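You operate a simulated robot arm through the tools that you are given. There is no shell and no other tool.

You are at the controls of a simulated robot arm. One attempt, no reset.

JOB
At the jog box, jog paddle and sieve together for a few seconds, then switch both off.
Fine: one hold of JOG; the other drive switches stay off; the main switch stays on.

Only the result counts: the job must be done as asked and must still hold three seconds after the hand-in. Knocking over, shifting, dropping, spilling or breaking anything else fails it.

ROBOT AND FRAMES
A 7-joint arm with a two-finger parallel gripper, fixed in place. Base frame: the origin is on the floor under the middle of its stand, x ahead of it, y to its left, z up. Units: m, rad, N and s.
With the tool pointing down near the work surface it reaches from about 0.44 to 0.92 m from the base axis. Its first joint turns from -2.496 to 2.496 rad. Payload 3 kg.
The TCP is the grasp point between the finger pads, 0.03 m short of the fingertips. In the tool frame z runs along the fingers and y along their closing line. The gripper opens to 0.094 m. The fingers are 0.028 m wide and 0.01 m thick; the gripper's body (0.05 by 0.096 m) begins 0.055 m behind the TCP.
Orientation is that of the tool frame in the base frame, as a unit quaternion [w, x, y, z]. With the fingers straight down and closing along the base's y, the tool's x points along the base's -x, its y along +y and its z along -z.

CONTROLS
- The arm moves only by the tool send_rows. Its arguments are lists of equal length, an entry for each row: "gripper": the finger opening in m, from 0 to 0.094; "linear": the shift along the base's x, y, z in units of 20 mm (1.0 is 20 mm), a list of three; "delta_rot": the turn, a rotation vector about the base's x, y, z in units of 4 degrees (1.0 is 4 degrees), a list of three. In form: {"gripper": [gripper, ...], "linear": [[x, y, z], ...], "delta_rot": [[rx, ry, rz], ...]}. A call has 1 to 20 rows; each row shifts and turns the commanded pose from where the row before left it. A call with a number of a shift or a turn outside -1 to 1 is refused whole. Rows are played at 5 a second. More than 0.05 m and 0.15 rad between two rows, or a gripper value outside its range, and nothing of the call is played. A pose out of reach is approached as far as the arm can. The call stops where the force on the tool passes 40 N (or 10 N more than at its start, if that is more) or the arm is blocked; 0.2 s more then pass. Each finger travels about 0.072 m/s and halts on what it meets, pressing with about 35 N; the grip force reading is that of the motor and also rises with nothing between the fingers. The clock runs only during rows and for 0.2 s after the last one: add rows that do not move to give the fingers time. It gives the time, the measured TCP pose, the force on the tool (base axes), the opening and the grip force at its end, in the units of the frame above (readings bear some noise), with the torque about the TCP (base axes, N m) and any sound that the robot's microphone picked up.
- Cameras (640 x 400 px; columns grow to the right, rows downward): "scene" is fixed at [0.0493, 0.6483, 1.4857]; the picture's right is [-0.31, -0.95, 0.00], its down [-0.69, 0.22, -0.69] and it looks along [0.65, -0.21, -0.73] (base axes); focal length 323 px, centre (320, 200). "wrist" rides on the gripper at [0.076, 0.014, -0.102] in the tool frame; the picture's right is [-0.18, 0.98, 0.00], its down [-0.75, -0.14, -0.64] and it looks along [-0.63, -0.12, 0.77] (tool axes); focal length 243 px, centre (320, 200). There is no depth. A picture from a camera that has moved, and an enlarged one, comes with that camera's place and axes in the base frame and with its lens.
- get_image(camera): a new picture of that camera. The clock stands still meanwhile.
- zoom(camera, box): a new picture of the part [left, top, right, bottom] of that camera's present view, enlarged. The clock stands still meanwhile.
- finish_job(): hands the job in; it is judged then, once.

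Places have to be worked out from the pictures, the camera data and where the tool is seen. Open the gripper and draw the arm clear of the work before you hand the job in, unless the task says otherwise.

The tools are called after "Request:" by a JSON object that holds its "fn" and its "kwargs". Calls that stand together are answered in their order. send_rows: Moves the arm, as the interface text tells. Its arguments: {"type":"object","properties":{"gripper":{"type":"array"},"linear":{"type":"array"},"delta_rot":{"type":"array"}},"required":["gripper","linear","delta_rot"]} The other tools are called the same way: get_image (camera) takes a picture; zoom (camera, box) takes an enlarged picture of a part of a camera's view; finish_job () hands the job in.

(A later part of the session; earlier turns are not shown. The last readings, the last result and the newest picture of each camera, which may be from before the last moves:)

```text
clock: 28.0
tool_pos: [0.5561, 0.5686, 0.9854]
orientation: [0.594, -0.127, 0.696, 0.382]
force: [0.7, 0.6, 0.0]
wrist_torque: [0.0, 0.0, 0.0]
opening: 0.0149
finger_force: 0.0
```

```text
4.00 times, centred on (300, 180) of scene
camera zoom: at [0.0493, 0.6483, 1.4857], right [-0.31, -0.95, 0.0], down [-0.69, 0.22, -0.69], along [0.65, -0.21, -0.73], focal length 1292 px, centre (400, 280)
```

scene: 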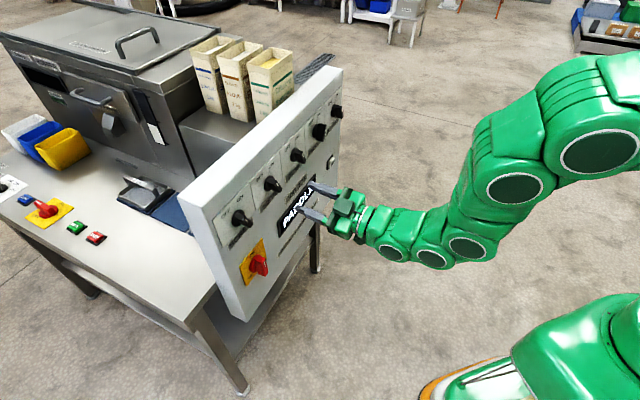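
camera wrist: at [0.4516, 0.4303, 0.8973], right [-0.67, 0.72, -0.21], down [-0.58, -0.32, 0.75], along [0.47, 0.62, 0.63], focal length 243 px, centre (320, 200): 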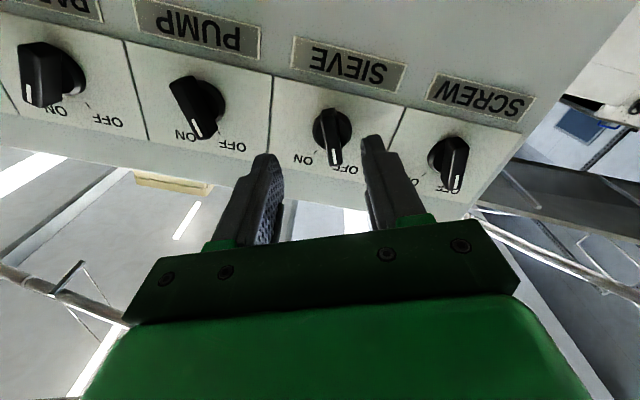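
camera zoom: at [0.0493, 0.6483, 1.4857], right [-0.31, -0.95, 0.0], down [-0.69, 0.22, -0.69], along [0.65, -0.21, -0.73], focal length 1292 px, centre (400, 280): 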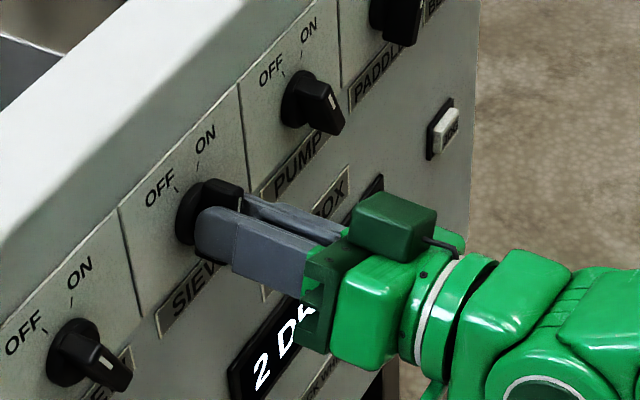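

The display now starts "2 D…", so both drives are selected. I open, back out 70 mm, and check both knobs and the display.

Request:
{"fn": "send_rows", "kwargs": {"gripper": [0.025, 0.04, 0.05, 0.05, 0.05, 0.05, 0.05, 0.05, 0.05], "linear": [[0, 0, 0], [0, 0, 0], [0, 0, 0], [0, 0, 0], [-0.64, -0.6, 0], [-0.64, -0.6, 0], [-0.64, -0.6, 0], [-0.64, -0.6, 0], [0, 0, 0]], "delta_rot": [[0, 0, 0], [0, 0, 0], [0, 0, 0], [0, 0, 0], [0, 0, 0], [0, 0, 0], [0, 0, 0], [0, 0, 0], [0, 0, 0]]}}

Request:
{"fn": "zoom", "kwargs": {"camera": "scene", "box": [200, 80, 400, 205]}}

Request:
{"fn": "get_image", "kwargs": {"camera": "wrist"}}

```text
clock: 30.0
tool_pos: [0.5056, 0.5213, 0.986]
orientation: [0.594, -0.127, 0.696, 0.382]
force: [0.2, 0.6, -0.6]
wrist_torque: [-0.03, -0.01, 0.01]
opening: 0.0499
finger_force: 0.1
```

```text
3.20 times, centred on (300, 142) of scene
camera zoom: at [0.0493, 0.6483, 1.4857], right [-0.31, -0.95, 0.0], down [-0.69, 0.22, -0.69], along [0.65, -0.21, -0.73], focal length 1034 px, centre (384, 384)
```

zoom: 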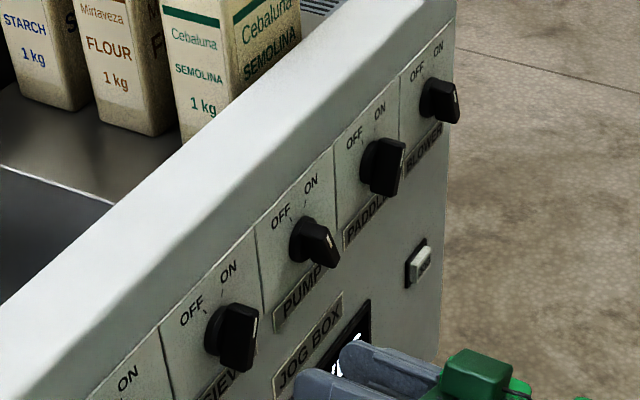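

```text
taken
camera wrist: at [0.4017, 0.4798, 0.9218], right [-0.57, 0.61, 0.55], down [-0.18, -0.74, 0.64], along [0.8, 0.27, 0.54], focal length 243 px, centre (320, 200)
```

wrist: 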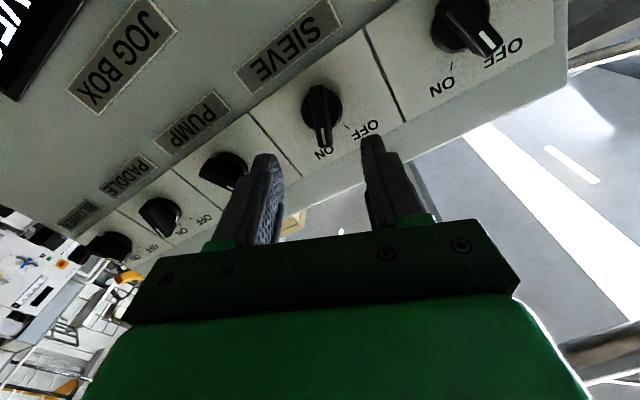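

Both SIEVE and PADDLE now point at ON and the other knobs are unchanged. The JOG button is at about u = 0.291, d = 0.845, z = 0.80. I move that way at the same standoff and roll, in two halves so I can watch the reach.

Request:
{"fn": "send_rows", "kwargs": {"gripper": [0.05, 0.04, 0.03, 0.02, 0.01, 0.0], "linear": [[0.96, -0.967, -0.775], [0.96, -0.967, -0.775], [0.96, -0.967, -0.775], [0.96, -0.967, -0.775], [0.96, -0.967, -0.775], [0.96, -0.967, -0.775]], "delta_rot": [[0, 0, 0], [0, 0, 0], [0, 0, 0], [0, 0, 0], [0, 0, 0], [0, 0, 0]]}}

Request:
{"fn": "get_image", "kwargs": {"camera": "scene"}}

Request:
{"fn": "get_image", "kwargs": {"camera": "wrist"}}

```text
clock: 31.4
tool_pos: [0.6193, 0.4042, 0.8909]
orientation: [0.594, -0.127, 0.697, 0.382]
force: [0.4, -0.1, 0.2]
wrist_torque: [0.01, 0.01, 0.01]
opening: 0.0001
finger_force: 33.3
```

```text
taken
```

scene: 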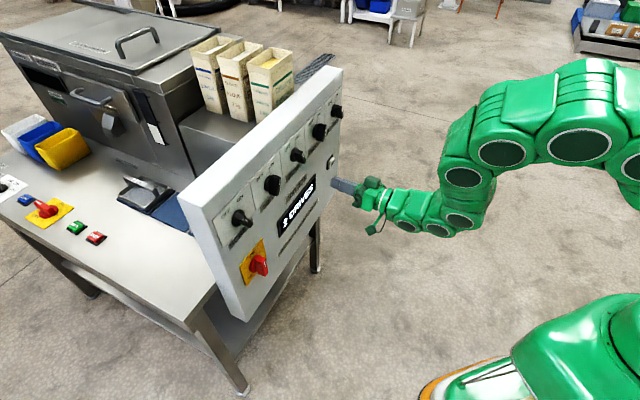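

```text
taken
camera wrist: at [0.5169, 0.3644, 0.8281], right [-0.57, 0.61, 0.55], down [-0.18, -0.74, 0.64], along [0.8, 0.27, 0.54], focal length 243 px, centre (320, 200)
```

wrist: 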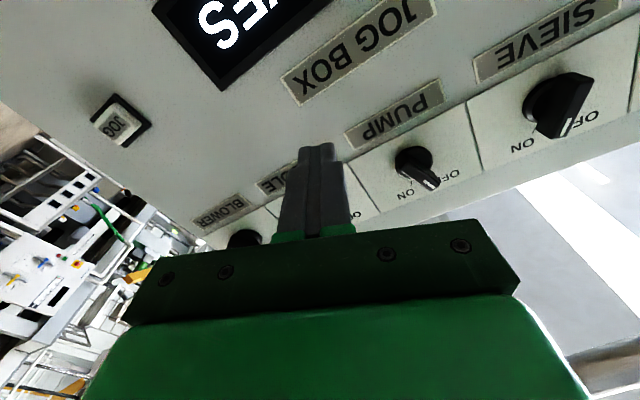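

The display reads "2 DRIVES", and this view puts the JOG button front at u ≈ 0.287, d ≈ 0.84, z ≈ 0.801. I move in front of it with closed fingers, tips still about 65 mm away.

Request:
{"fn": "send_rows", "kwargs": {"gripper": [0.0, 0.0, 0.0, 0.0, 0.0, 0.0, 0.0, 0.0], "linear": [[0.861, -0.755, -0.643], [0.861, -0.755, -0.643], [0.861, -0.755, -0.643], [0.861, -0.755, -0.643], [0.861, -0.755, -0.643], [0.861, -0.755, -0.643], [0.861, -0.755, -0.643], [0, 0, 0]], "delta_rot": [[0, 0, 0], [0, 0, 0], [0, 0, 0], [0, 0, 0], [0, 0, 0], [0, 0, 0], [0, 0, 0], [0, 0, 0]]}}

Request:
{"fn": "get_image", "kwargs": {"camera": "wrist"}}

Request:
{"fn": "zoom", "kwargs": {"camera": "scene", "box": [270, 110, 430, 210]}}

```text
clock: 33.2
tool_pos: [0.7415, 0.2979, 0.8014]
orientation: [0.593, -0.126, 0.697, 0.383]
force: [0.1, -0.1, -0.3]
wrist_torque: [-0.03, 0.02, 0.02]
opening: 0.0
finger_force: 32.4
```

```text
taken
camera wrist: at [0.6369, 0.258, 0.7386], right [-0.57, 0.61, 0.55], down [-0.18, -0.74, 0.64], along [0.8, 0.27, 0.54], focal length 243 px, centre (320, 200)
```

wrist: 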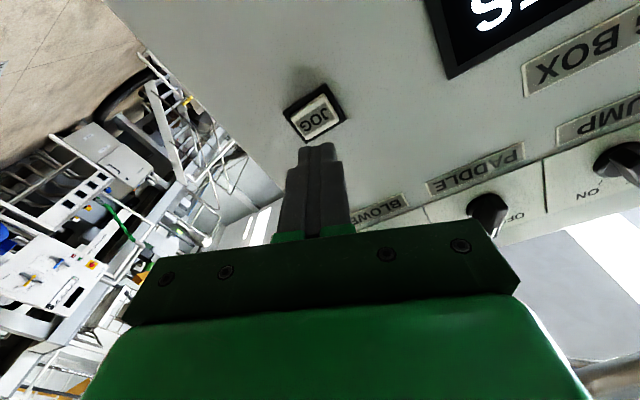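

```text
4.00 times, centred on (350, 160) of scene
camera zoom: at [0.0493, 0.6483, 1.4857], right [-0.31, -0.95, 0.0], down [-0.69, 0.22, -0.69], along [0.65, -0.21, -0.73], focal length 1292 px, centre (200, 360)
```

zoom: 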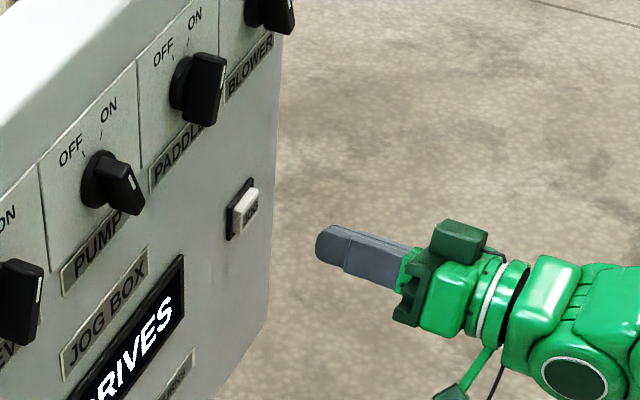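

The tool axis meets the JOG button within about 3 mm. I zoom to refine before pressing.

Request:
{"fn": "zoom", "kwargs": {"camera": "wrist", "box": [240, 70, 400, 170]}}

```text
4.00 times, centred on (320, 120) of wrist
camera zoom: at [0.6369, 0.258, 0.7386], right [-0.57, 0.61, 0.55], down [-0.18, -0.74, 0.64], along [0.8, 0.27, 0.54], focal length 970 px, centre (320, 520)
```

zoom: 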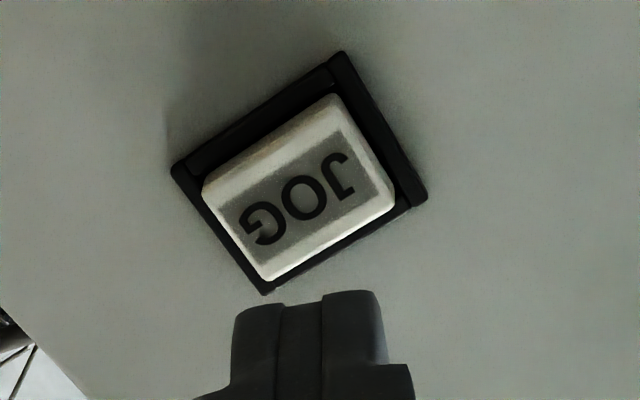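

The button face is about 30 × 20 mm and lies about 3 mm to the image left of the tool axis. I correct for that and advance 50 mm, stopping an estimated 15 mm short of contact.

Request:
{"fn": "send_rows", "kwargs": {"gripper": [0.0, 0.0, 0.0, 0.0], "linear": [[0.64, 0.537, -0.018], [0.64, 0.537, -0.018], [0.64, 0.537, -0.018], [0, 0, 0]], "delta_rot": [[0, 0, 0], [0, 0, 0], [0, 0, 0], [0, 0, 0]]}}

Request:
{"fn": "zoom", "kwargs": {"camera": "wrist", "box": [240, 80, 400, 180]}}

Request:
{"fn": "zoom", "kwargs": {"camera": "scene", "box": [270, 110, 430, 210]}}

```text
clock: 34.2
tool_pos: [0.7794, 0.3311, 0.8008]
orientation: [0.594, -0.126, 0.697, 0.382]
force: [0.2, -0.1, -0.4]
wrist_torque: [0.02, 0.0, 0.02]
opening: 0.0
finger_force: 32.8
```

```text
4.00 times, centred on (320, 130) of wrist
camera zoom: at [0.676, 0.2902, 0.7375], right [-0.57, 0.61, 0.55], down [-0.18, -0.74, 0.64], along [0.8, 0.27, 0.54], focal length 970 px, centre (320, 480)
```

zoom: 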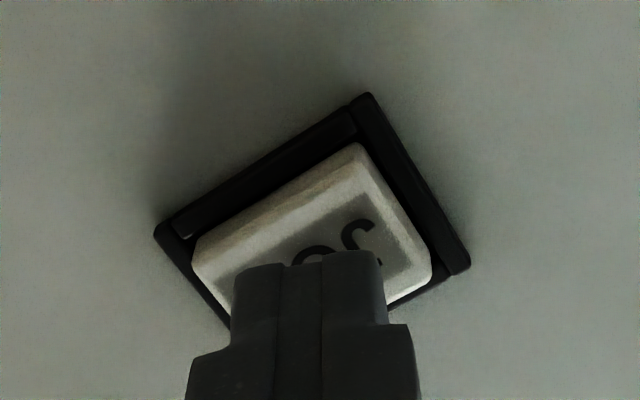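

```text
4.00 times, centred on (350, 160) of scene
camera zoom: at [0.0493, 0.6483, 1.4857], right [-0.31, -0.95, 0.0], down [-0.69, 0.22, -0.69], along [0.65, -0.21, -0.73], focal length 1292 px, centre (200, 360)
```

zoom: 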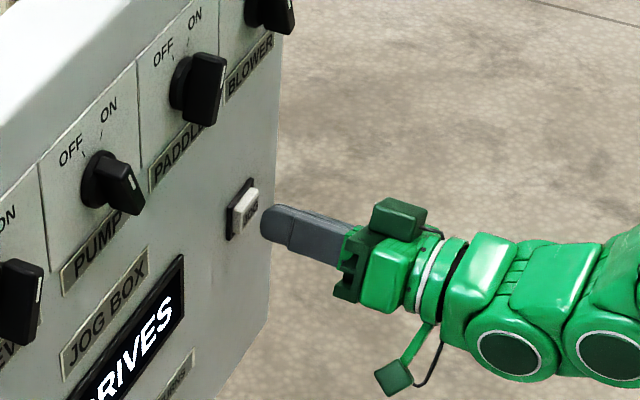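

The fingertips are centred on the button with about 14 mm to go. I creep in 12 mm with small steps and read the force.

Request:
{"fn": "send_rows", "kwargs": {"gripper": [0.0, 0.0, 0.0, 0.0], "linear": [[0.11, 0.1025, 0], [0.11, 0.1025, 0], [0.11, 0.1025, 0], [0.11, 0.1025, 0]], "delta_rot": [[0, 0, 0], [0, 0, 0], [0, 0, 0], [0, 0, 0]]}}

Request:
{"fn": "zoom", "kwargs": {"camera": "wrist", "box": [240, 80, 400, 180]}}

Request:
{"fn": "zoom", "kwargs": {"camera": "scene", "box": [260, 110, 420, 210]}}

```text
clock: 35.2
tool_pos: [0.7878, 0.3387, 0.8006]
orientation: [0.594, -0.126, 0.697, 0.382]
force: [-0.6, -0.1, -0.1]
wrist_torque: [-0.01, -0.05, 0.01]
opening: 0.0
finger_force: 33.5
```

```text
4.00 times, centred on (320, 130) of wrist
camera zoom: at [0.6837, 0.2985, 0.7371], right [-0.57, 0.61, 0.55], down [-0.18, -0.74, 0.64], along [0.8, 0.27, 0.54], focal length 970 px, centre (320, 480)
```

zoom: 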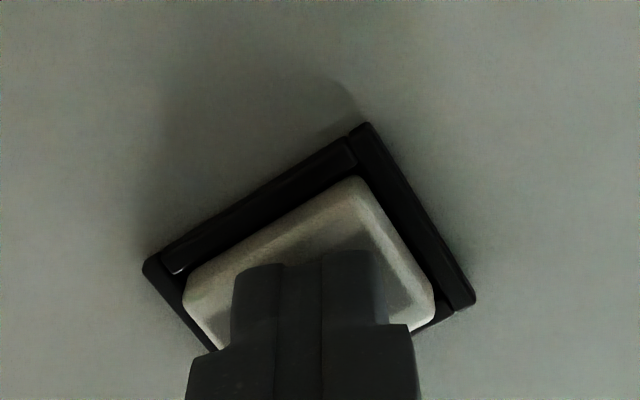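

```text
4.00 times, centred on (340, 160) of scene
camera zoom: at [0.0493, 0.6483, 1.4857], right [-0.31, -0.95, 0.0], down [-0.69, 0.22, -0.69], along [0.65, -0.21, -0.73], focal length 1292 px, centre (240, 360)
```

zoom: 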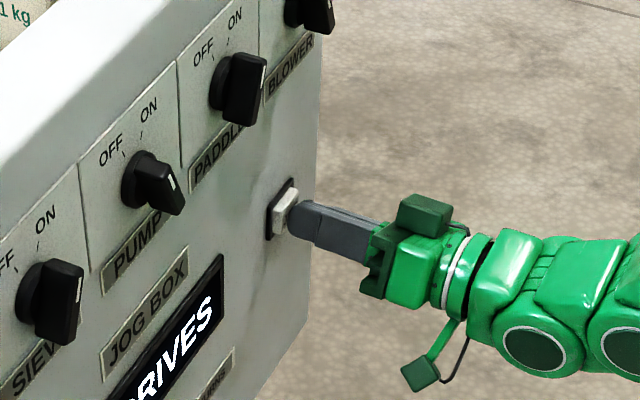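

There is no contact yet and the display still shows DRIVES. I continue in 2 mm steps.

Request:
{"fn": "send_rows", "kwargs": {"gripper": [0.0, 0.0, 0.0], "linear": [[0.0731, 0.0683, 0], [0.0731, 0.0683, 0], [0.0731, 0.0683, 0]], "delta_rot": [[0, 0, 0], [0, 0, 0], [0, 0, 0]]}}

Request:
{"fn": "zoom", "kwargs": {"camera": "scene", "box": [260, 110, 420, 210]}}

```text
clock: 36.0
tool_pos: [0.7908, 0.3425, 0.7997]
orientation: [0.593, -0.127, 0.697, 0.383]
force: [-3.7, -1.9, 0.3]
wrist_torque: [0.02, 0.01, 0.08]
opening: 0.0
finger_force: 33.0
heard: click
```

```text
4.00 times, centred on (340, 160) of scene
camera zoom: at [0.0493, 0.6483, 1.4857], right [-0.31, -0.95, 0.0], down [-0.69, 0.22, -0.69], along [0.65, -0.21, -0.73], focal length 1292 px, centre (240, 360)
```

zoom: 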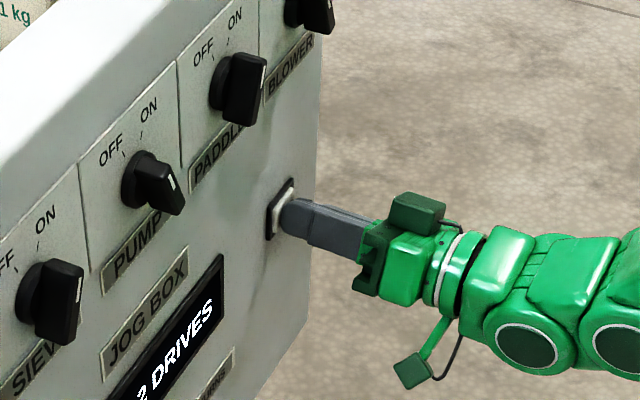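

I heard a click and feel about 4 N, so the button is pressed. I check what the display says now, while the clock stands still.

Request:
{"fn": "zoom", "kwargs": {"camera": "scene", "box": [250, 165, 350, 228]}}

```text
6.35 times, centred on (300, 196) of scene
camera zoom: at [0.0493, 0.6483, 1.4857], right [-0.31, -0.95, 0.0], down [-0.69, 0.22, -0.69], along [0.65, -0.21, -0.73], focal length 2051 px, centre (447, 222)
```

zoom: 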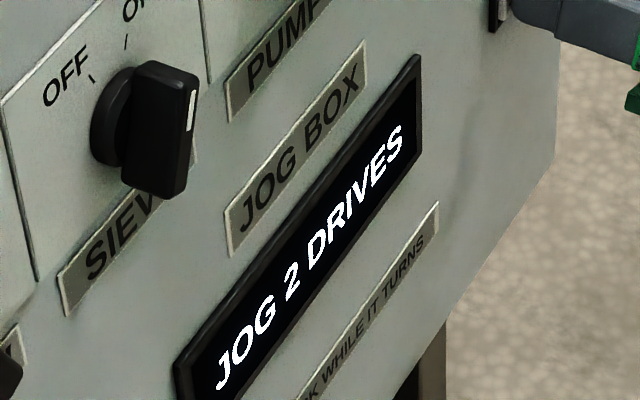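

The display reads "JOG 2 DRIVES", so both are running. I press 1 mm deeper for a secure hold and keep still for about 3 s.

Request:
{"fn": "send_rows", "kwargs": {"gripper": [0.0, 0.0, 0.0, 0.0, 0.0, 0.0, 0.0, 0.0, 0.0, 0.0, 0.0, 0.0, 0.0, 0.0, 0.0], "linear": [[0.0365, 0.034, 0], [0, 0, 0], [0, 0, 0], [0, 0, 0], [0, 0, 0], [0, 0, 0], [0, 0, 0], [0, 0, 0], [0, 0, 0], [0, 0, 0], [0, 0, 0], [0, 0, 0], [0, 0, 0], [0, 0, 0], [0, 0, 0]], "delta_rot": [[0, 0, 0], [0, 0, 0], [0, 0, 0], [0, 0, 0], [0, 0, 0], [0, 0, 0], [0, 0, 0], [0, 0, 0], [0, 0, 0], [0, 0, 0], [0, 0, 0], [0, 0, 0], [0, 0, 0], [0, 0, 0], [0, 0, 0]]}}

Request:
{"fn": "zoom", "kwargs": {"camera": "scene", "box": [250, 165, 350, 228]}}

```text
clock: 39.2
tool_pos: [0.7937, 0.3426, 0.8003]
orientation: [0.594, -0.126, 0.697, 0.381]
force: [-5.9, -5.9, -0.9]
wrist_torque: [-0.11, 0.06, 0.08]
opening: 0.0001
finger_force: 32.8
```

```text
6.35 times, centred on (300, 196) of scene
camera zoom: at [0.0493, 0.6483, 1.4857], right [-0.31, -0.95, 0.0], down [-0.69, 0.22, -0.69], along [0.65, -0.21, -0.73], focal length 2051 px, centre (447, 222)
```

zoom: 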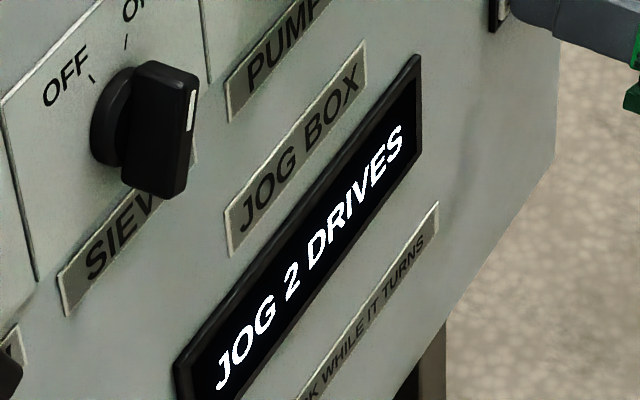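

It has held steadily for about 3.4 s with "JOG 2 DRIVES" on throughout. I add half a second more, then release straight back in one smooth motion.

Request:
{"fn": "send_rows", "kwargs": {"gripper": [0.0, 0.0, 0.0, 0.0, 0.0, 0.0, 0.0], "linear": [[0, 0, 0], [0, 0, 0], [-0.731, -0.683, 0], [-0.731, -0.683, 0], [-0.731, -0.683, 0], [-0.731, -0.683, 0], [0, 0, 0]], "delta_rot": [[0, 0, 0], [0, 0, 0], [0, 0, 0], [0, 0, 0], [0, 0, 0], [0, 0, 0], [0, 0, 0]]}}

Request:
{"fn": "zoom", "kwargs": {"camera": "scene", "box": [230, 110, 390, 228]}}

```text
clock: 40.8
tool_pos: [0.7344, 0.2883, 0.7997]
orientation: [0.594, -0.126, 0.697, 0.383]
force: [0.2, 0.6, -0.1]
wrist_torque: [-0.02, 0.01, 0.03]
opening: 0.0
finger_force: 32.5
```

```text
3.39 times, centred on (310, 169) of scene
camera zoom: at [0.0493, 0.6483, 1.4857], right [-0.31, -0.95, 0.0], down [-0.69, 0.22, -0.69], along [0.65, -0.21, -0.73], focal length 1095 px, centre (354, 305)
```

zoom: 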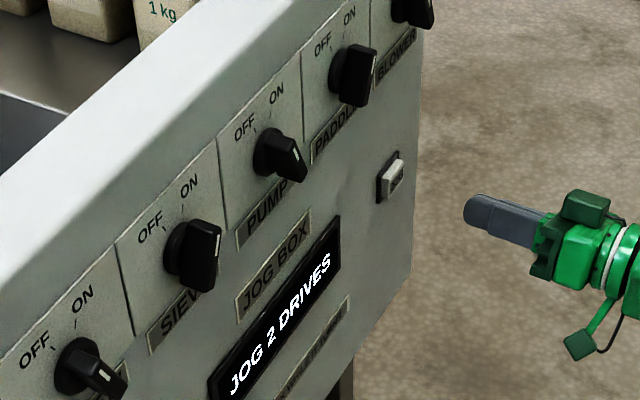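

The finger is off the button but the display still shows "JOG 2 DRIVES", possibly run-down. I wait a moment, well clear, and look again.

Request:
{"fn": "send_rows", "kwargs": {"gripper": [0.01, 0.03, 0.05, 0.05, 0.05], "linear": [[0, 0, 0], [0, 0, 0], [0, 0, 0], [0, 0, 0], [0, 0, 0]], "delta_rot": [[0, 0, 0], [0, 0, 0], [0, 0, 0], [0, 0, 0], [0, 0, 0]]}}

Request:
{"fn": "zoom", "kwargs": {"camera": "scene", "box": [230, 110, 390, 228]}}

Request:
{"fn": "get_image", "kwargs": {"camera": "wrist"}}

```text
clock: 42.0
tool_pos: [0.7343, 0.2891, 0.8017]
orientation: [0.594, -0.126, 0.697, 0.382]
force: [-0.2, 0.1, 0.4]
wrist_torque: [-0.03, 0.02, 0.0]
opening: 0.0501
finger_force: 0.0
```

```text
3.39 times, centred on (310, 169) of scene
camera zoom: at [0.0493, 0.6483, 1.4857], right [-0.31, -0.95, 0.0], down [-0.69, 0.22, -0.69], along [0.65, -0.21, -0.73], focal length 1095 px, centre (354, 305)
```

zoom: 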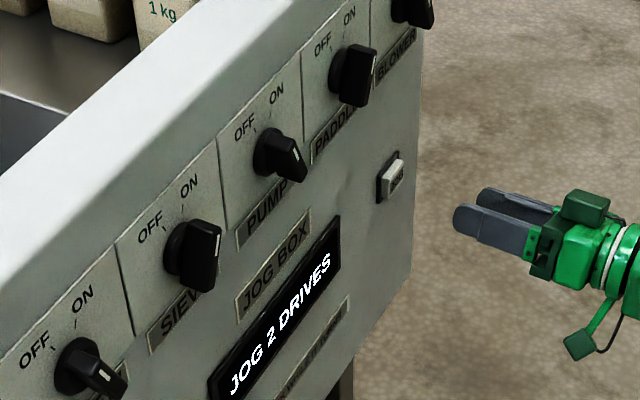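

```text
taken
camera wrist: at [0.6308, 0.2485, 0.737], right [-0.57, 0.61, 0.55], down [-0.18, -0.74, 0.64], along [0.8, 0.27, 0.54], focal length 243 px, centre (320, 200)
```

wrist: 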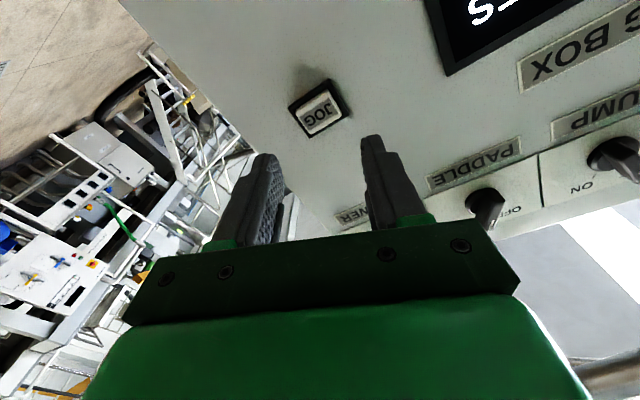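

The display still says JOG 2 DRIVES, so I compare the button's look with before the press to see whether it has come back out.

Request:
{"fn": "zoom", "kwargs": {"camera": "wrist", "box": [240, 60, 400, 160]}}

Request:
{"fn": "zoom", "kwargs": {"camera": "scene", "box": [300, 130, 380, 180]}}

```text
4.00 times, centred on (320, 110) of wrist
camera zoom: at [0.6308, 0.2485, 0.737], right [-0.57, 0.61, 0.55], down [-0.18, -0.74, 0.64], along [0.8, 0.27, 0.54], focal length 970 px, centre (320, 560)
```

zoom: 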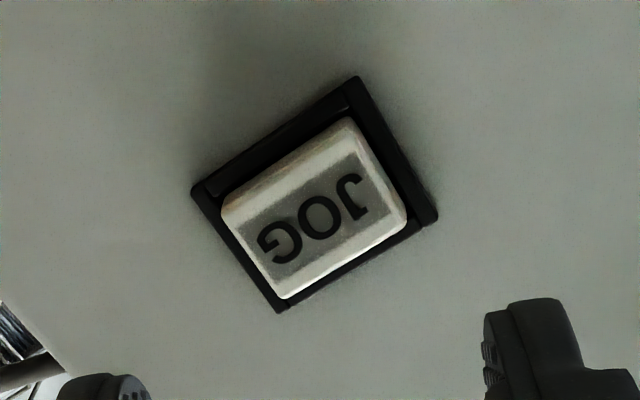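

```text
8.00 times, centred on (340, 155) of scene
camera zoom: at [0.0493, 0.6483, 1.4857], right [-0.31, -0.95, 0.0], down [-0.69, 0.22, -0.69], along [0.65, -0.21, -0.73], focal length 2584 px, centre (160, 560)
```

zoom: 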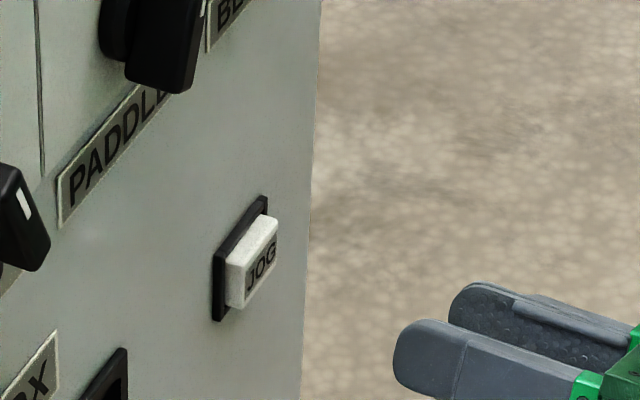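

The button is back out, so the display is probably still showing run-down or the last jog. I move back up in front of PADDLE at a safe standoff, keeping the roll that matches its ON angle, and watch whether the display changes.

Request:
{"fn": "send_rows", "kwargs": {"gripper": [0.05, 0.05, 0.05, 0.05, 0.05, 0.05, 0.05, 0.05, 0.05, 0.05, 0.05], "linear": [[-0.3, 0.403, 0.92], [-0.3, 0.403, 0.92], [-0.3, 0.403, 0.92], [-0.3, 0.403, 0.92], [-0.3, 0.403, 0.92], [-0.3, 0.403, 0.92], [-0.3, 0.403, 0.92], [-0.3, 0.403, 0.92], [-0.3, 0.403, 0.92], [-0.3, 0.403, 0.92], [0, 0, 0]], "delta_rot": [[0, 0, 0], [0, 0, 0], [0, 0, 0], [0, 0, 0], [0, 0, 0], [0, 0, 0], [0, 0, 0], [0, 0, 0], [0, 0, 0], [0, 0, 0], [0, 0, 0]]}}

Request:
{"fn": "zoom", "kwargs": {"camera": "wrist", "box": [240, 80, 400, 180]}}

Request:
{"fn": "zoom", "kwargs": {"camera": "scene", "box": [230, 110, 390, 228]}}

```text
clock: 44.4
tool_pos: [0.6738, 0.3709, 0.9851]
orientation: [0.594, -0.126, 0.697, 0.382]
force: [0.0, 0.8, 0.0]
wrist_torque: [0.03, 0.01, -0.02]
opening: 0.0502
finger_force: 0.1
```

```text
4.00 times, centred on (320, 130) of wrist
camera zoom: at [0.5711, 0.3302, 0.9216], right [-0.57, 0.61, 0.55], down [-0.18, -0.74, 0.64], along [0.8, 0.27, 0.54], focal length 970 px, centre (320, 480)
```

zoom: 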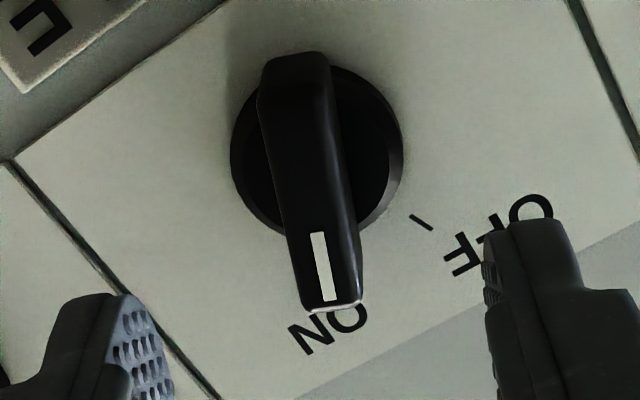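

```text
3.39 times, centred on (310, 169) of scene
camera zoom: at [0.0493, 0.6483, 1.4857], right [-0.31, -0.95, 0.0], down [-0.69, 0.22, -0.69], along [0.65, -0.21, -0.73], focal length 1095 px, centre (354, 305)
```

zoom: 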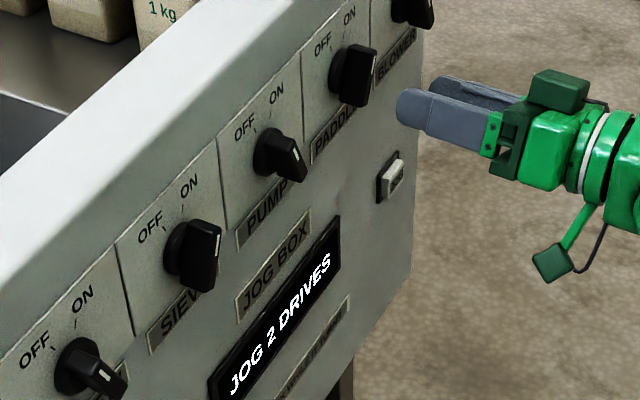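

PADDLE is lined up, but the display still says "JOG 2 DRIVES" and the plate warns the switches lock while it turns. I wait 4 s without touching anything.

Request:
{"fn": "send_rows", "kwargs": {"gripper": [0.05, 0.05, 0.05, 0.05, 0.05, 0.05, 0.05, 0.05, 0.05, 0.05, 0.05, 0.05, 0.05, 0.05, 0.05, 0.05, 0.05, 0.05, 0.05, 0.05], "linear": [[0, 0, 0], [0, 0, 0], [0, 0, 0], [0, 0, 0], [0, 0, 0], [0, 0, 0], [0, 0, 0], [0, 0, 0], [0, 0, 0], [0, 0, 0], [0, 0, 0], [0, 0, 0], [0, 0, 0], [0, 0, 0], [0, 0, 0], [0, 0, 0], [0, 0, 0], [0, 0, 0], [0, 0, 0], [0, 0, 0]], "delta_rot": [[0, 0, 0], [0, 0, 0], [0, 0, 0], [0, 0, 0], [0, 0, 0], [0, 0, 0], [0, 0, 0], [0, 0, 0], [0, 0, 0], [0, 0, 0], [0, 0, 0], [0, 0, 0], [0, 0, 0], [0, 0, 0], [0, 0, 0], [0, 0, 0], [0, 0, 0], [0, 0, 0], [0, 0, 0], [0, 0, 0]]}}

Request:
{"fn": "zoom", "kwargs": {"camera": "scene", "box": [230, 110, 390, 228]}}

```text
clock: 48.6
tool_pos: [0.674, 0.3698, 0.9839]
orientation: [0.594, -0.126, 0.697, 0.383]
force: [-0.3, -0.3, 0.5]
wrist_torque: [0.03, -0.04, 0.04]
opening: 0.05
finger_force: 0.1
```

```text
3.39 times, centred on (310, 169) of scene
camera zoom: at [0.0493, 0.6483, 1.4857], right [-0.31, -0.95, 0.0], down [-0.69, 0.22, -0.69], along [0.65, -0.21, -0.73], focal length 1095 px, centre (354, 305)
```

zoom: 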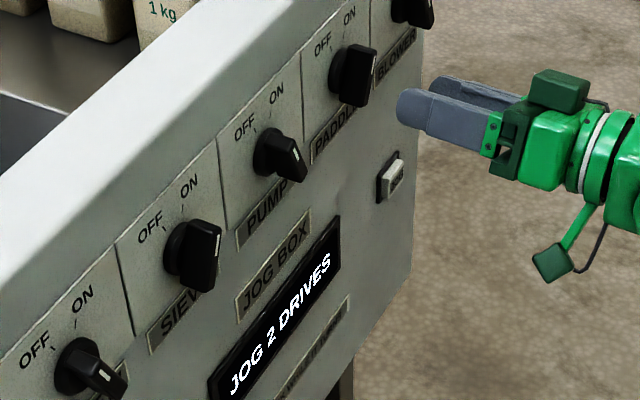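

It is still showing the same text 9 s after release. I take exactly the same zoom as before the press to see whether the button really returned.

Request:
{"fn": "zoom", "kwargs": {"camera": "scene", "box": [270, 110, 430, 210]}}

Request:
{"fn": "zoom", "kwargs": {"camera": "scene", "box": [250, 165, 350, 228]}}

Request:
{"fn": "get_image", "kwargs": {"camera": "scene"}}

```text
4.00 times, centred on (350, 160) of scene
camera zoom: at [0.0493, 0.6483, 1.4857], right [-0.31, -0.95, 0.0], down [-0.69, 0.22, -0.69], along [0.65, -0.21, -0.73], focal length 1292 px, centre (200, 360)
```

zoom: 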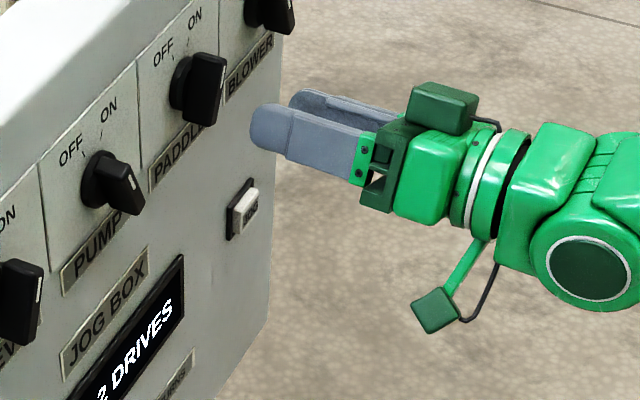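

```text
6.35 times, centred on (300, 196) of scene
camera zoom: at [0.0493, 0.6483, 1.4857], right [-0.31, -0.95, 0.0], down [-0.69, 0.22, -0.69], along [0.65, -0.21, -0.73], focal length 2051 px, centre (447, 222)
```

zoom: 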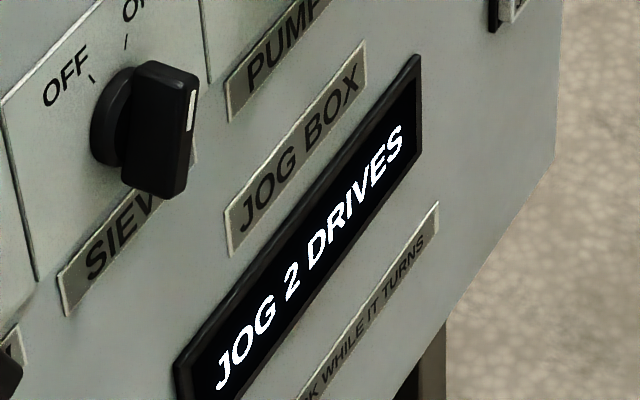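

```text
taken
```

scene: 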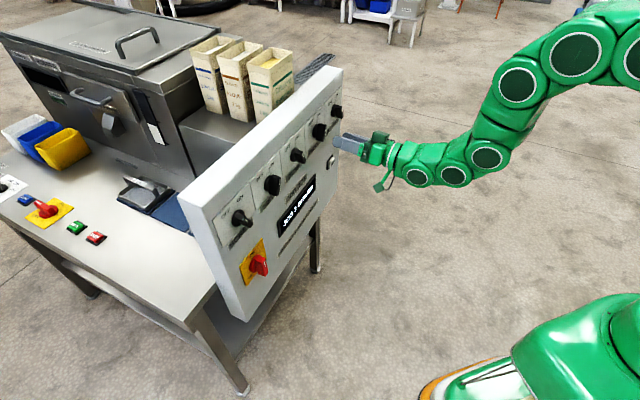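

Comparing bezel-to-cap offsets with the picture before the press, the button is fully back out. To be safe about the lock-while-turning rule, I wait another 4 s before trying the switch.

Request:
{"fn": "send_rows", "kwargs": {"gripper": [0.05, 0.05, 0.05, 0.05, 0.05, 0.05, 0.05, 0.05, 0.05, 0.05, 0.05, 0.05, 0.05, 0.05, 0.05, 0.05, 0.05, 0.05, 0.05, 0.05], "linear": [[0, 0, 0], [0, 0, 0], [0, 0, 0], [0, 0, 0], [0, 0, 0], [0, 0, 0], [0, 0, 0], [0, 0, 0], [0, 0, 0], [0, 0, 0], [0, 0, 0], [0, 0, 0], [0, 0, 0], [0, 0, 0], [0, 0, 0], [0, 0, 0], [0, 0, 0], [0, 0, 0], [0, 0, 0], [0, 0, 0]], "delta_rot": [[0, 0, 0], [0, 0, 0], [0, 0, 0], [0, 0, 0], [0, 0, 0], [0, 0, 0], [0, 0, 0], [0, 0, 0], [0, 0, 0], [0, 0, 0], [0, 0, 0], [0, 0, 0], [0, 0, 0], [0, 0, 0], [0, 0, 0], [0, 0, 0], [0, 0, 0], [0, 0, 0], [0, 0, 0], [0, 0, 0]]}}

Request:
{"fn": "zoom", "kwargs": {"camera": "scene", "box": [230, 110, 390, 228]}}

```text
clock: 52.8
tool_pos: [0.6736, 0.3708, 0.9862]
orientation: [0.594, -0.127, 0.696, 0.382]
force: [-0.2, 0.3, 1.1]
wrist_torque: [0.0, -0.03, 0.03]
opening: 0.05
finger_force: 0.2
```

```text
3.39 times, centred on (310, 169) of scene
camera zoom: at [0.0493, 0.6483, 1.4857], right [-0.31, -0.95, 0.0], down [-0.69, 0.22, -0.69], along [0.65, -0.21, -0.73], focal length 1095 px, centre (354, 305)
```

zoom: 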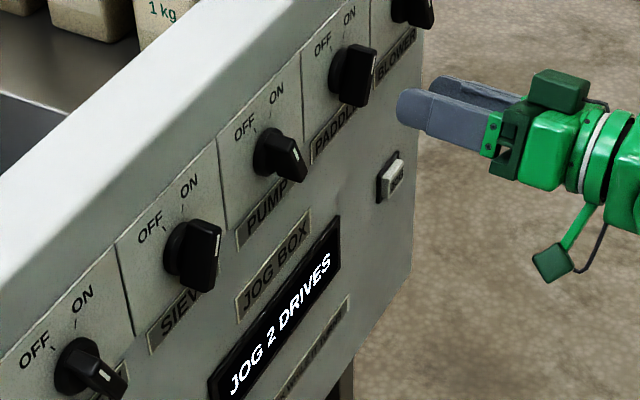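

The button is physically released and nothing changes, so the display is most likely just holding its last jog message. I advance to PADDLE with open fingers at the grip pose used before, then close loosely on the bar.

Request:
{"fn": "send_rows", "kwargs": {"gripper": [0.05, 0.05, 0.05, 0.05, 0.035, 0.025, 0.018, 0.018], "linear": [[0.72, 0.64, 0.008], [0.72, 0.64, 0.008], [0.72, 0.64, 0.008], [0, 0, 0], [0, 0, 0], [0, 0, 0], [0, 0, 0], [0, 0, 0]], "delta_rot": [[0, 0, 0], [0, 0, 0], [0, 0, 0], [0, 0, 0], [0, 0, 0], [0, 0, 0], [0, 0, 0], [0, 0, 0]]}}

Request:
{"fn": "zoom", "kwargs": {"camera": "wrist", "box": [220, 80, 420, 205]}}

```text
clock: 54.6
tool_pos: [0.7185, 0.4084, 0.9853]
orientation: [0.594, -0.126, 0.697, 0.382]
force: [0.0, -0.5, -0.7]
wrist_torque: [0.02, -0.03, -0.03]
opening: 0.0184
finger_force: 0.0
```

```text
3.20 times, centred on (320, 142) of wrist
camera zoom: at [0.6138, 0.3679, 0.9216], right [-0.57, 0.61, 0.55], down [-0.18, -0.74, 0.64], along [0.8, 0.27, 0.54], focal length 776 px, centre (320, 384)
```

zoom: 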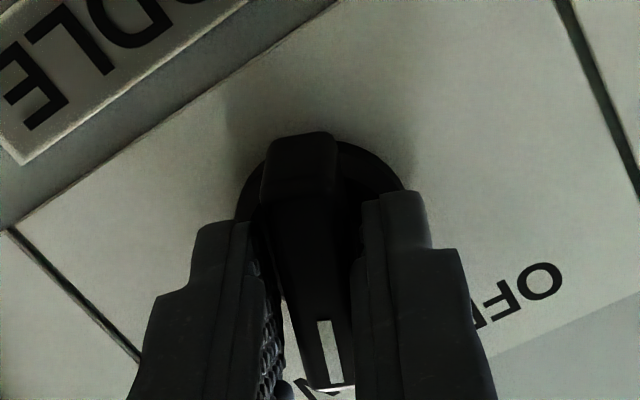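

The bar is between the pads with no load. I narrow to 15 mm and turn back just 13.5° first, to feel for a locked switch.

Request:
{"fn": "send_rows", "kwargs": {"gripper": [0.015, 0.015, 0.015, 0.015], "linear": [[0, 0, 0], [0, 0, 0], [0, 0, 0], [0, 0, 0]], "delta_rot": [[0, 0, 0], [-0.822, -0.768, 0], [-0.822, -0.768, 0], [-0.822, -0.768, 0]]}}

Request:
{"fn": "zoom", "kwargs": {"camera": "wrist", "box": [220, 80, 420, 205]}}

Request:
{"fn": "zoom", "kwargs": {"camera": "scene", "box": [250, 110, 370, 228]}}

```text
clock: 55.6
tool_pos: [0.7177, 0.4097, 0.9857]
orientation: [0.635, -0.208, 0.677, 0.309]
force: [-0.9, 0.7, 0.3]
wrist_torque: [0.07, 0.02, 0.01]
opening: 0.0154
finger_force: 0.7
```

```text
3.20 times, centred on (320, 142) of wrist
camera zoom: at [0.6249, 0.3559, 0.9137], right [-0.64, 0.69, 0.33], down [-0.29, -0.62, 0.72], along [0.71, 0.37, 0.6], focal length 776 px, centre (320, 384)
```

zoom: 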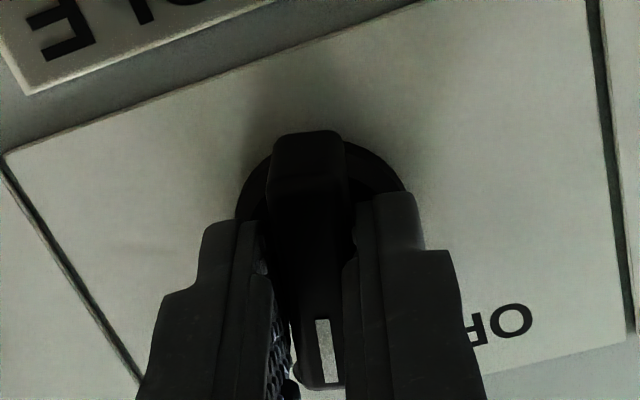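

```text
3.39 times, centred on (310, 169) of scene
camera zoom: at [0.0493, 0.6483, 1.4857], right [-0.31, -0.95, 0.0], down [-0.69, 0.22, -0.69], along [0.65, -0.21, -0.73], focal length 1095 px, centre (354, 305)
```

zoom: 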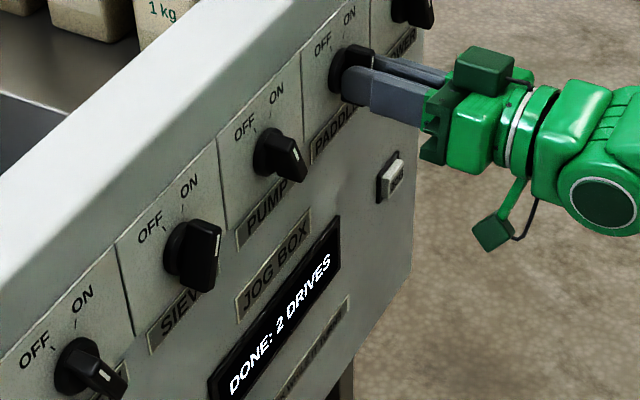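

The display changed to "DONE: 2 DRIVES" and the knob is moving freely. I complete the remaining turn to OFF.

Request:
{"fn": "send_rows", "kwargs": {"gripper": [0.015, 0.015, 0.015, 0.015, 0.015, 0.015, 0.015, 0.015], "linear": [[0, 0, 0], [0, 0, 0], [0, 0, 0], [0, 0, 0], [0, 0, 0], [0, 0, 0], [0, 0, 0], [0, 0, 0]], "delta_rot": [[-0.822, -0.768, 0], [-0.822, -0.768, 0], [-0.822, -0.768, 0], [-0.822, -0.768, 0], [-0.822, -0.768, 0], [-0.822, -0.768, 0], [-0.822, -0.768, 0], [0, 0, 0]]}}

Request:
{"fn": "zoom", "kwargs": {"camera": "wrist", "box": [220, 80, 420, 205]}}

Request:
{"fn": "zoom", "kwargs": {"camera": "scene", "box": [250, 80, 370, 228]}}

```text
clock: 57.4
tool_pos: [0.718, 0.4088, 0.9857]
orientation: [0.695, -0.383, 0.596, 0.125]
force: [-0.6, -0.4, -1.2]
wrist_torque: [0.03, -0.01, 0.0]
opening: 0.0149
finger_force: 0.1
```

```text
3.20 times, centred on (320, 142) of wrist
camera zoom: at [0.6535, 0.3257, 0.9108], right [-0.67, 0.72, -0.21], down [-0.58, -0.32, 0.75], along [0.47, 0.62, 0.63], focal length 776 px, centre (320, 384)
```

zoom: 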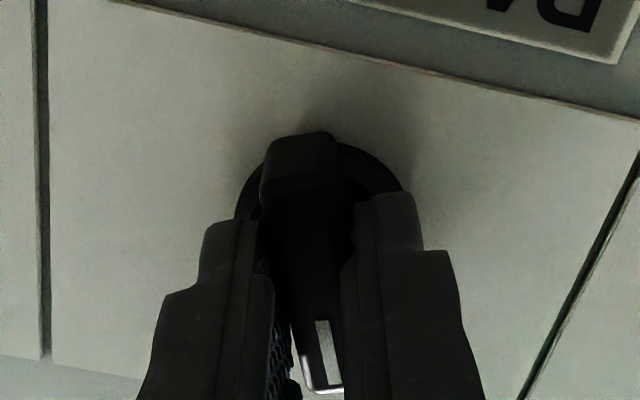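

```text
2.70 times, centred on (310, 154) of scene
camera zoom: at [0.0493, 0.6483, 1.4857], right [-0.31, -0.95, 0.0], down [-0.69, 0.22, -0.69], along [0.65, -0.21, -0.73], focal length 873 px, centre (347, 324)
```

zoom: 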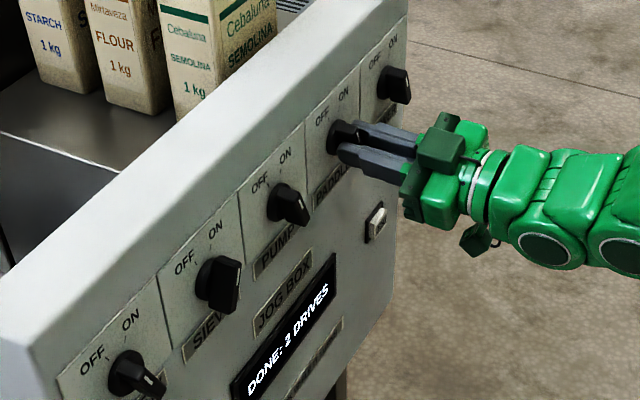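

The bar followed all the way. I open, back out, and check PADDLE against the OFF mark and its neighbours.

Request:
{"fn": "send_rows", "kwargs": {"gripper": [0.025, 0.04, 0.05, 0.05, 0.05, 0.05, 0.05, 0.05], "linear": [[0, 0, 0], [0, 0, 0], [0, 0, 0], [0, 0, 0], [-0.71, -0.663, 0], [-0.71, -0.663, 0], [-0.71, -0.663, 0], [0, 0, 0]], "delta_rot": [[0, 0, 0], [0, 0, 0], [0, 0, 0], [0, 0, 0], [0, 0, 0], [0, 0, 0], [0, 0, 0], [0, 0, 0]]}}

Request:
{"fn": "zoom", "kwargs": {"camera": "wrist", "box": [240, 80, 400, 180]}}

Request:
{"fn": "zoom", "kwargs": {"camera": "scene", "box": [250, 80, 370, 228]}}

```text
clock: 59.2
tool_pos: [0.6737, 0.3694, 0.9842]
orientation: [0.695, -0.383, 0.596, 0.126]
force: [-0.6, 0.3, -0.4]
wrist_torque: [-0.01, 0.0, -0.03]
opening: 0.0498
finger_force: 0.0
```

```text
4.00 times, centred on (320, 130) of wrist
camera zoom: at [0.6103, 0.2859, 0.9106], right [-0.67, 0.72, -0.21], down [-0.58, -0.32, 0.75], along [0.47, 0.62, 0.63], focal length 970 px, centre (320, 480)
```

zoom: 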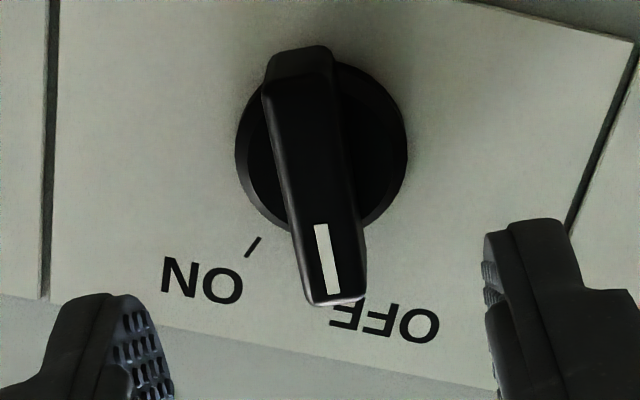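

```text
2.70 times, centred on (310, 154) of scene
camera zoom: at [0.0493, 0.6483, 1.4857], right [-0.31, -0.95, 0.0], down [-0.69, 0.22, -0.69], along [0.65, -0.21, -0.73], focal length 873 px, centre (347, 324)
```

zoom: 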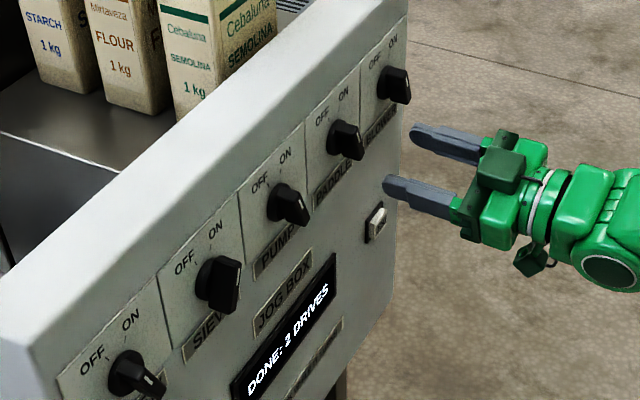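

PADDLE is back on OFF, matching its original view, and the others are untouched. I now roll to SIEVE's ON angle here at standoff, before moving along the panel.

Request:
{"fn": "send_rows", "kwargs": {"gripper": [0.05, 0.05, 0.05, 0.05, 0.05, 0.05, 0.05, 0.05, 0.05, 0.05, 0.05], "linear": [[0, 0, 0], [0, 0, 0], [0, 0, 0], [0, 0, 0], [0, 0, 0], [0, 0, 0], [0, 0, 0], [0, 0, 0], [0, 0, 0], [0, 0, 0], [0, 0, 0]], "delta_rot": [[0.822, 0.768, 0], [0.822, 0.768, 0], [0.822, 0.768, 0], [0.822, 0.768, 0], [0.822, 0.768, 0], [0.822, 0.768, 0], [0.822, 0.768, 0], [0.822, 0.768, 0], [0.822, 0.768, 0], [0.822, 0.768, 0], [0, 0, 0]]}}

```text
clock: 61.6
tool_pos: [0.6752, 0.3697, 0.9853]
orientation: [0.593, -0.127, 0.697, 0.383]
force: [0.2, -0.7, 0.5]
wrist_torque: [0.01, 0.01, -0.01]
opening: 0.0499
finger_force: 0.0
```

The roll is done and the pose is as intended. Now I translate 0.226 m along the panel to SIEVE at the same standoff.

Request:
{"fn": "send_rows", "kwargs": {"gripper": [0.05, 0.05, 0.05, 0.05, 0.05, 0.05, 0.05, 0.05, 0.05, 0.05, 0.05], "linear": [[-0.776, 0.826, 0.005], [-0.776, 0.826, 0.005], [-0.776, 0.826, 0.005], [-0.776, 0.826, 0.005], [-0.776, 0.826, 0.005], [-0.776, 0.826, 0.005], [-0.776, 0.826, 0.005], [-0.776, 0.826, 0.005], [-0.776, 0.826, 0.005], [-0.776, 0.826, 0.005], [0, 0, 0]], "delta_rot": [[0, 0, 0], [0, 0, 0], [0, 0, 0], [0, 0, 0], [0, 0, 0], [0, 0, 0], [0, 0, 0], [0, 0, 0], [0, 0, 0], [0, 0, 0], [0, 0, 0]]}}

Request:
{"fn": "zoom", "kwargs": {"camera": "wrist", "box": [240, 80, 400, 180]}}

```text
clock: 64.0
tool_pos: [0.5199, 0.5336, 0.9859]
orientation: [0.593, -0.127, 0.697, 0.383]
force: [0.1, 0.4, 0.4]
wrist_torque: [0.0, 0.01, 0.01]
opening: 0.0501
finger_force: 0.1
```

```text
4.00 times, centred on (320, 130) of wrist
camera zoom: at [0.4158, 0.4931, 0.9227], right [-0.57, 0.61, 0.55], down [-0.18, -0.74, 0.64], along [0.8, 0.27, 0.54], focal length 970 px, centre (320, 480)
```

zoom: 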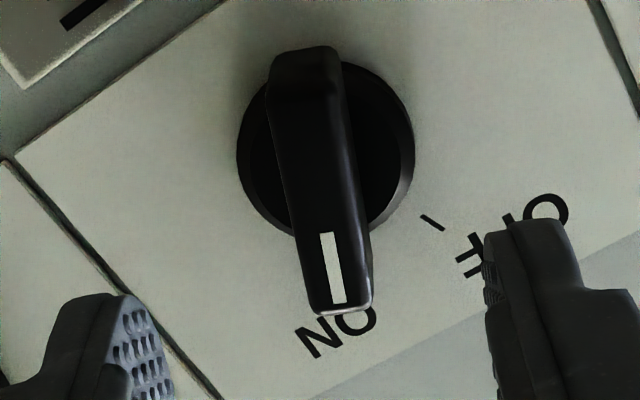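

SIEVE is centred on the tool axis with its pointer on ON. I advance 50 mm to the depth that worked before and close loosely.

Request:
{"fn": "send_rows", "kwargs": {"gripper": [0.05, 0.05, 0.05, 0.05, 0.035, 0.025, 0.018, 0.018], "linear": [[0.605, 0.583, 0], [0.605, 0.583, 0], [0.605, 0.583, 0], [0, 0, 0], [0, 0, 0], [0, 0, 0], [0, 0, 0], [0, 0, 0]], "delta_rot": [[0, 0, 0], [0, 0, 0], [0, 0, 0], [0, 0, 0], [0, 0, 0], [0, 0, 0], [0, 0, 0], [0, 0, 0]]}}

Request:
{"fn": "zoom", "kwargs": {"camera": "wrist", "box": [220, 80, 420, 205]}}

```text
clock: 65.8
tool_pos: [0.5554, 0.5685, 0.9867]
orientation: [0.594, -0.127, 0.696, 0.382]
force: [-0.3, -0.2, 0.0]
wrist_torque: [0.02, 0.02, 0.02]
opening: 0.0182
finger_force: 0.0
```

```text
3.20 times, centred on (320, 142) of wrist
camera zoom: at [0.4521, 0.5283, 0.9233], right [-0.57, 0.61, 0.55], down [-0.18, -0.74, 0.64], along [0.8, 0.27, 0.54], focal length 776 px, centre (320, 384)
```

zoom: 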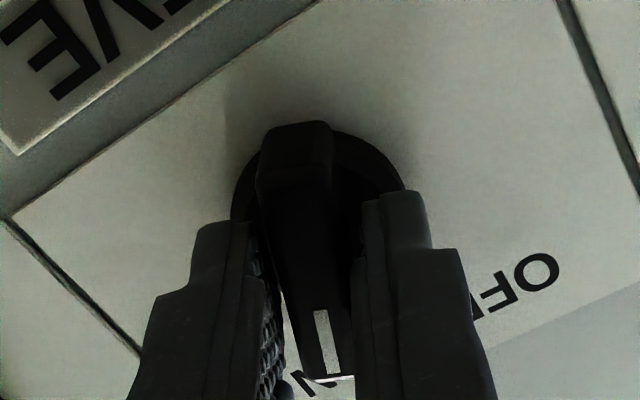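

The bar is between the pads with no load. I narrow to 15 mm and turn SIEVE 45° counter-clockwise to OFF.

Request:
{"fn": "send_rows", "kwargs": {"gripper": [0.015, 0.015, 0.015, 0.015, 0.015, 0.015, 0.015, 0.015, 0.015, 0.015, 0.015, 0.015], "linear": [[0, 0, 0], [0, 0, 0], [0, 0, 0], [0, 0, 0], [0, 0, 0], [0, 0, 0], [0, 0, 0], [0, 0, 0], [0, 0, 0], [0, 0, 0], [0, 0, 0], [0, 0, 0]], "delta_rot": [[0, 0, 0], [-0.822, -0.768, 0], [-0.822, -0.768, 0], [-0.822, -0.768, 0], [-0.822, -0.768, 0], [-0.822, -0.768, 0], [-0.822, -0.768, 0], [-0.822, -0.768, 0], [-0.822, -0.768, 0], [-0.822, -0.768, 0], [-0.822, -0.768, 0], [0, 0, 0]]}}

Request:
{"fn": "zoom", "kwargs": {"camera": "wrist", "box": [220, 80, 420, 205]}}

Request:
{"fn": "zoom", "kwargs": {"camera": "scene", "box": [220, 100, 380, 228]}}

```text
clock: 68.4
tool_pos: [0.5565, 0.5689, 0.9859]
orientation: [0.695, -0.383, 0.595, 0.125]
force: [-1.9, 1.4, -0.2]
wrist_torque: [-0.03, 0.02, 0.04]
opening: 0.0156
finger_force: 0.2
```

```text
3.20 times, centred on (320, 142) of wrist
camera zoom: at [0.4924, 0.4859, 0.9118], right [-0.67, 0.72, -0.21], down [-0.58, -0.32, 0.75], along [0.47, 0.62, 0.63], focal length 776 px, centre (320, 384)
```

zoom: 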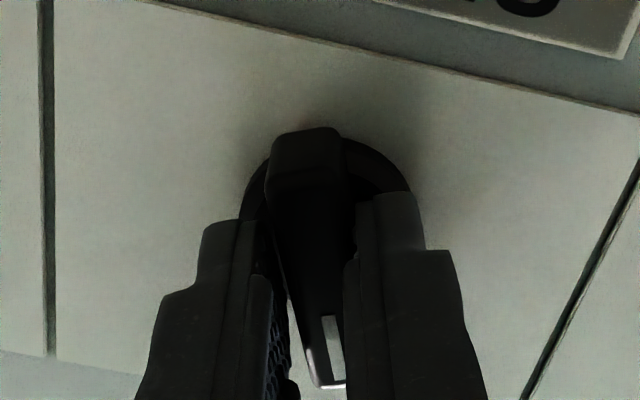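

```text
3.12 times, centred on (300, 164) of scene
camera zoom: at [0.0493, 0.6483, 1.4857], right [-0.31, -0.95, 0.0], down [-0.69, 0.22, -0.69], along [0.65, -0.21, -0.73], focal length 1009 px, centre (382, 312)
```

zoom: 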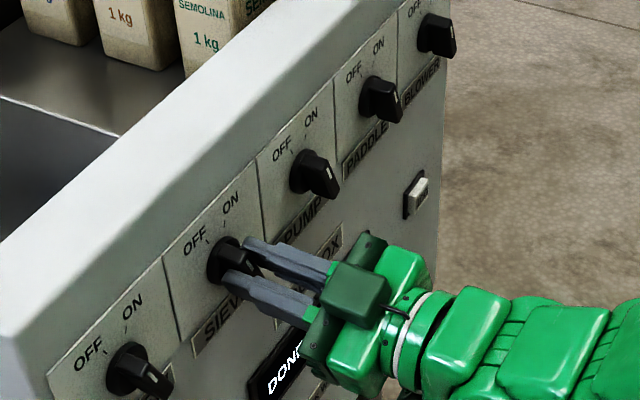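

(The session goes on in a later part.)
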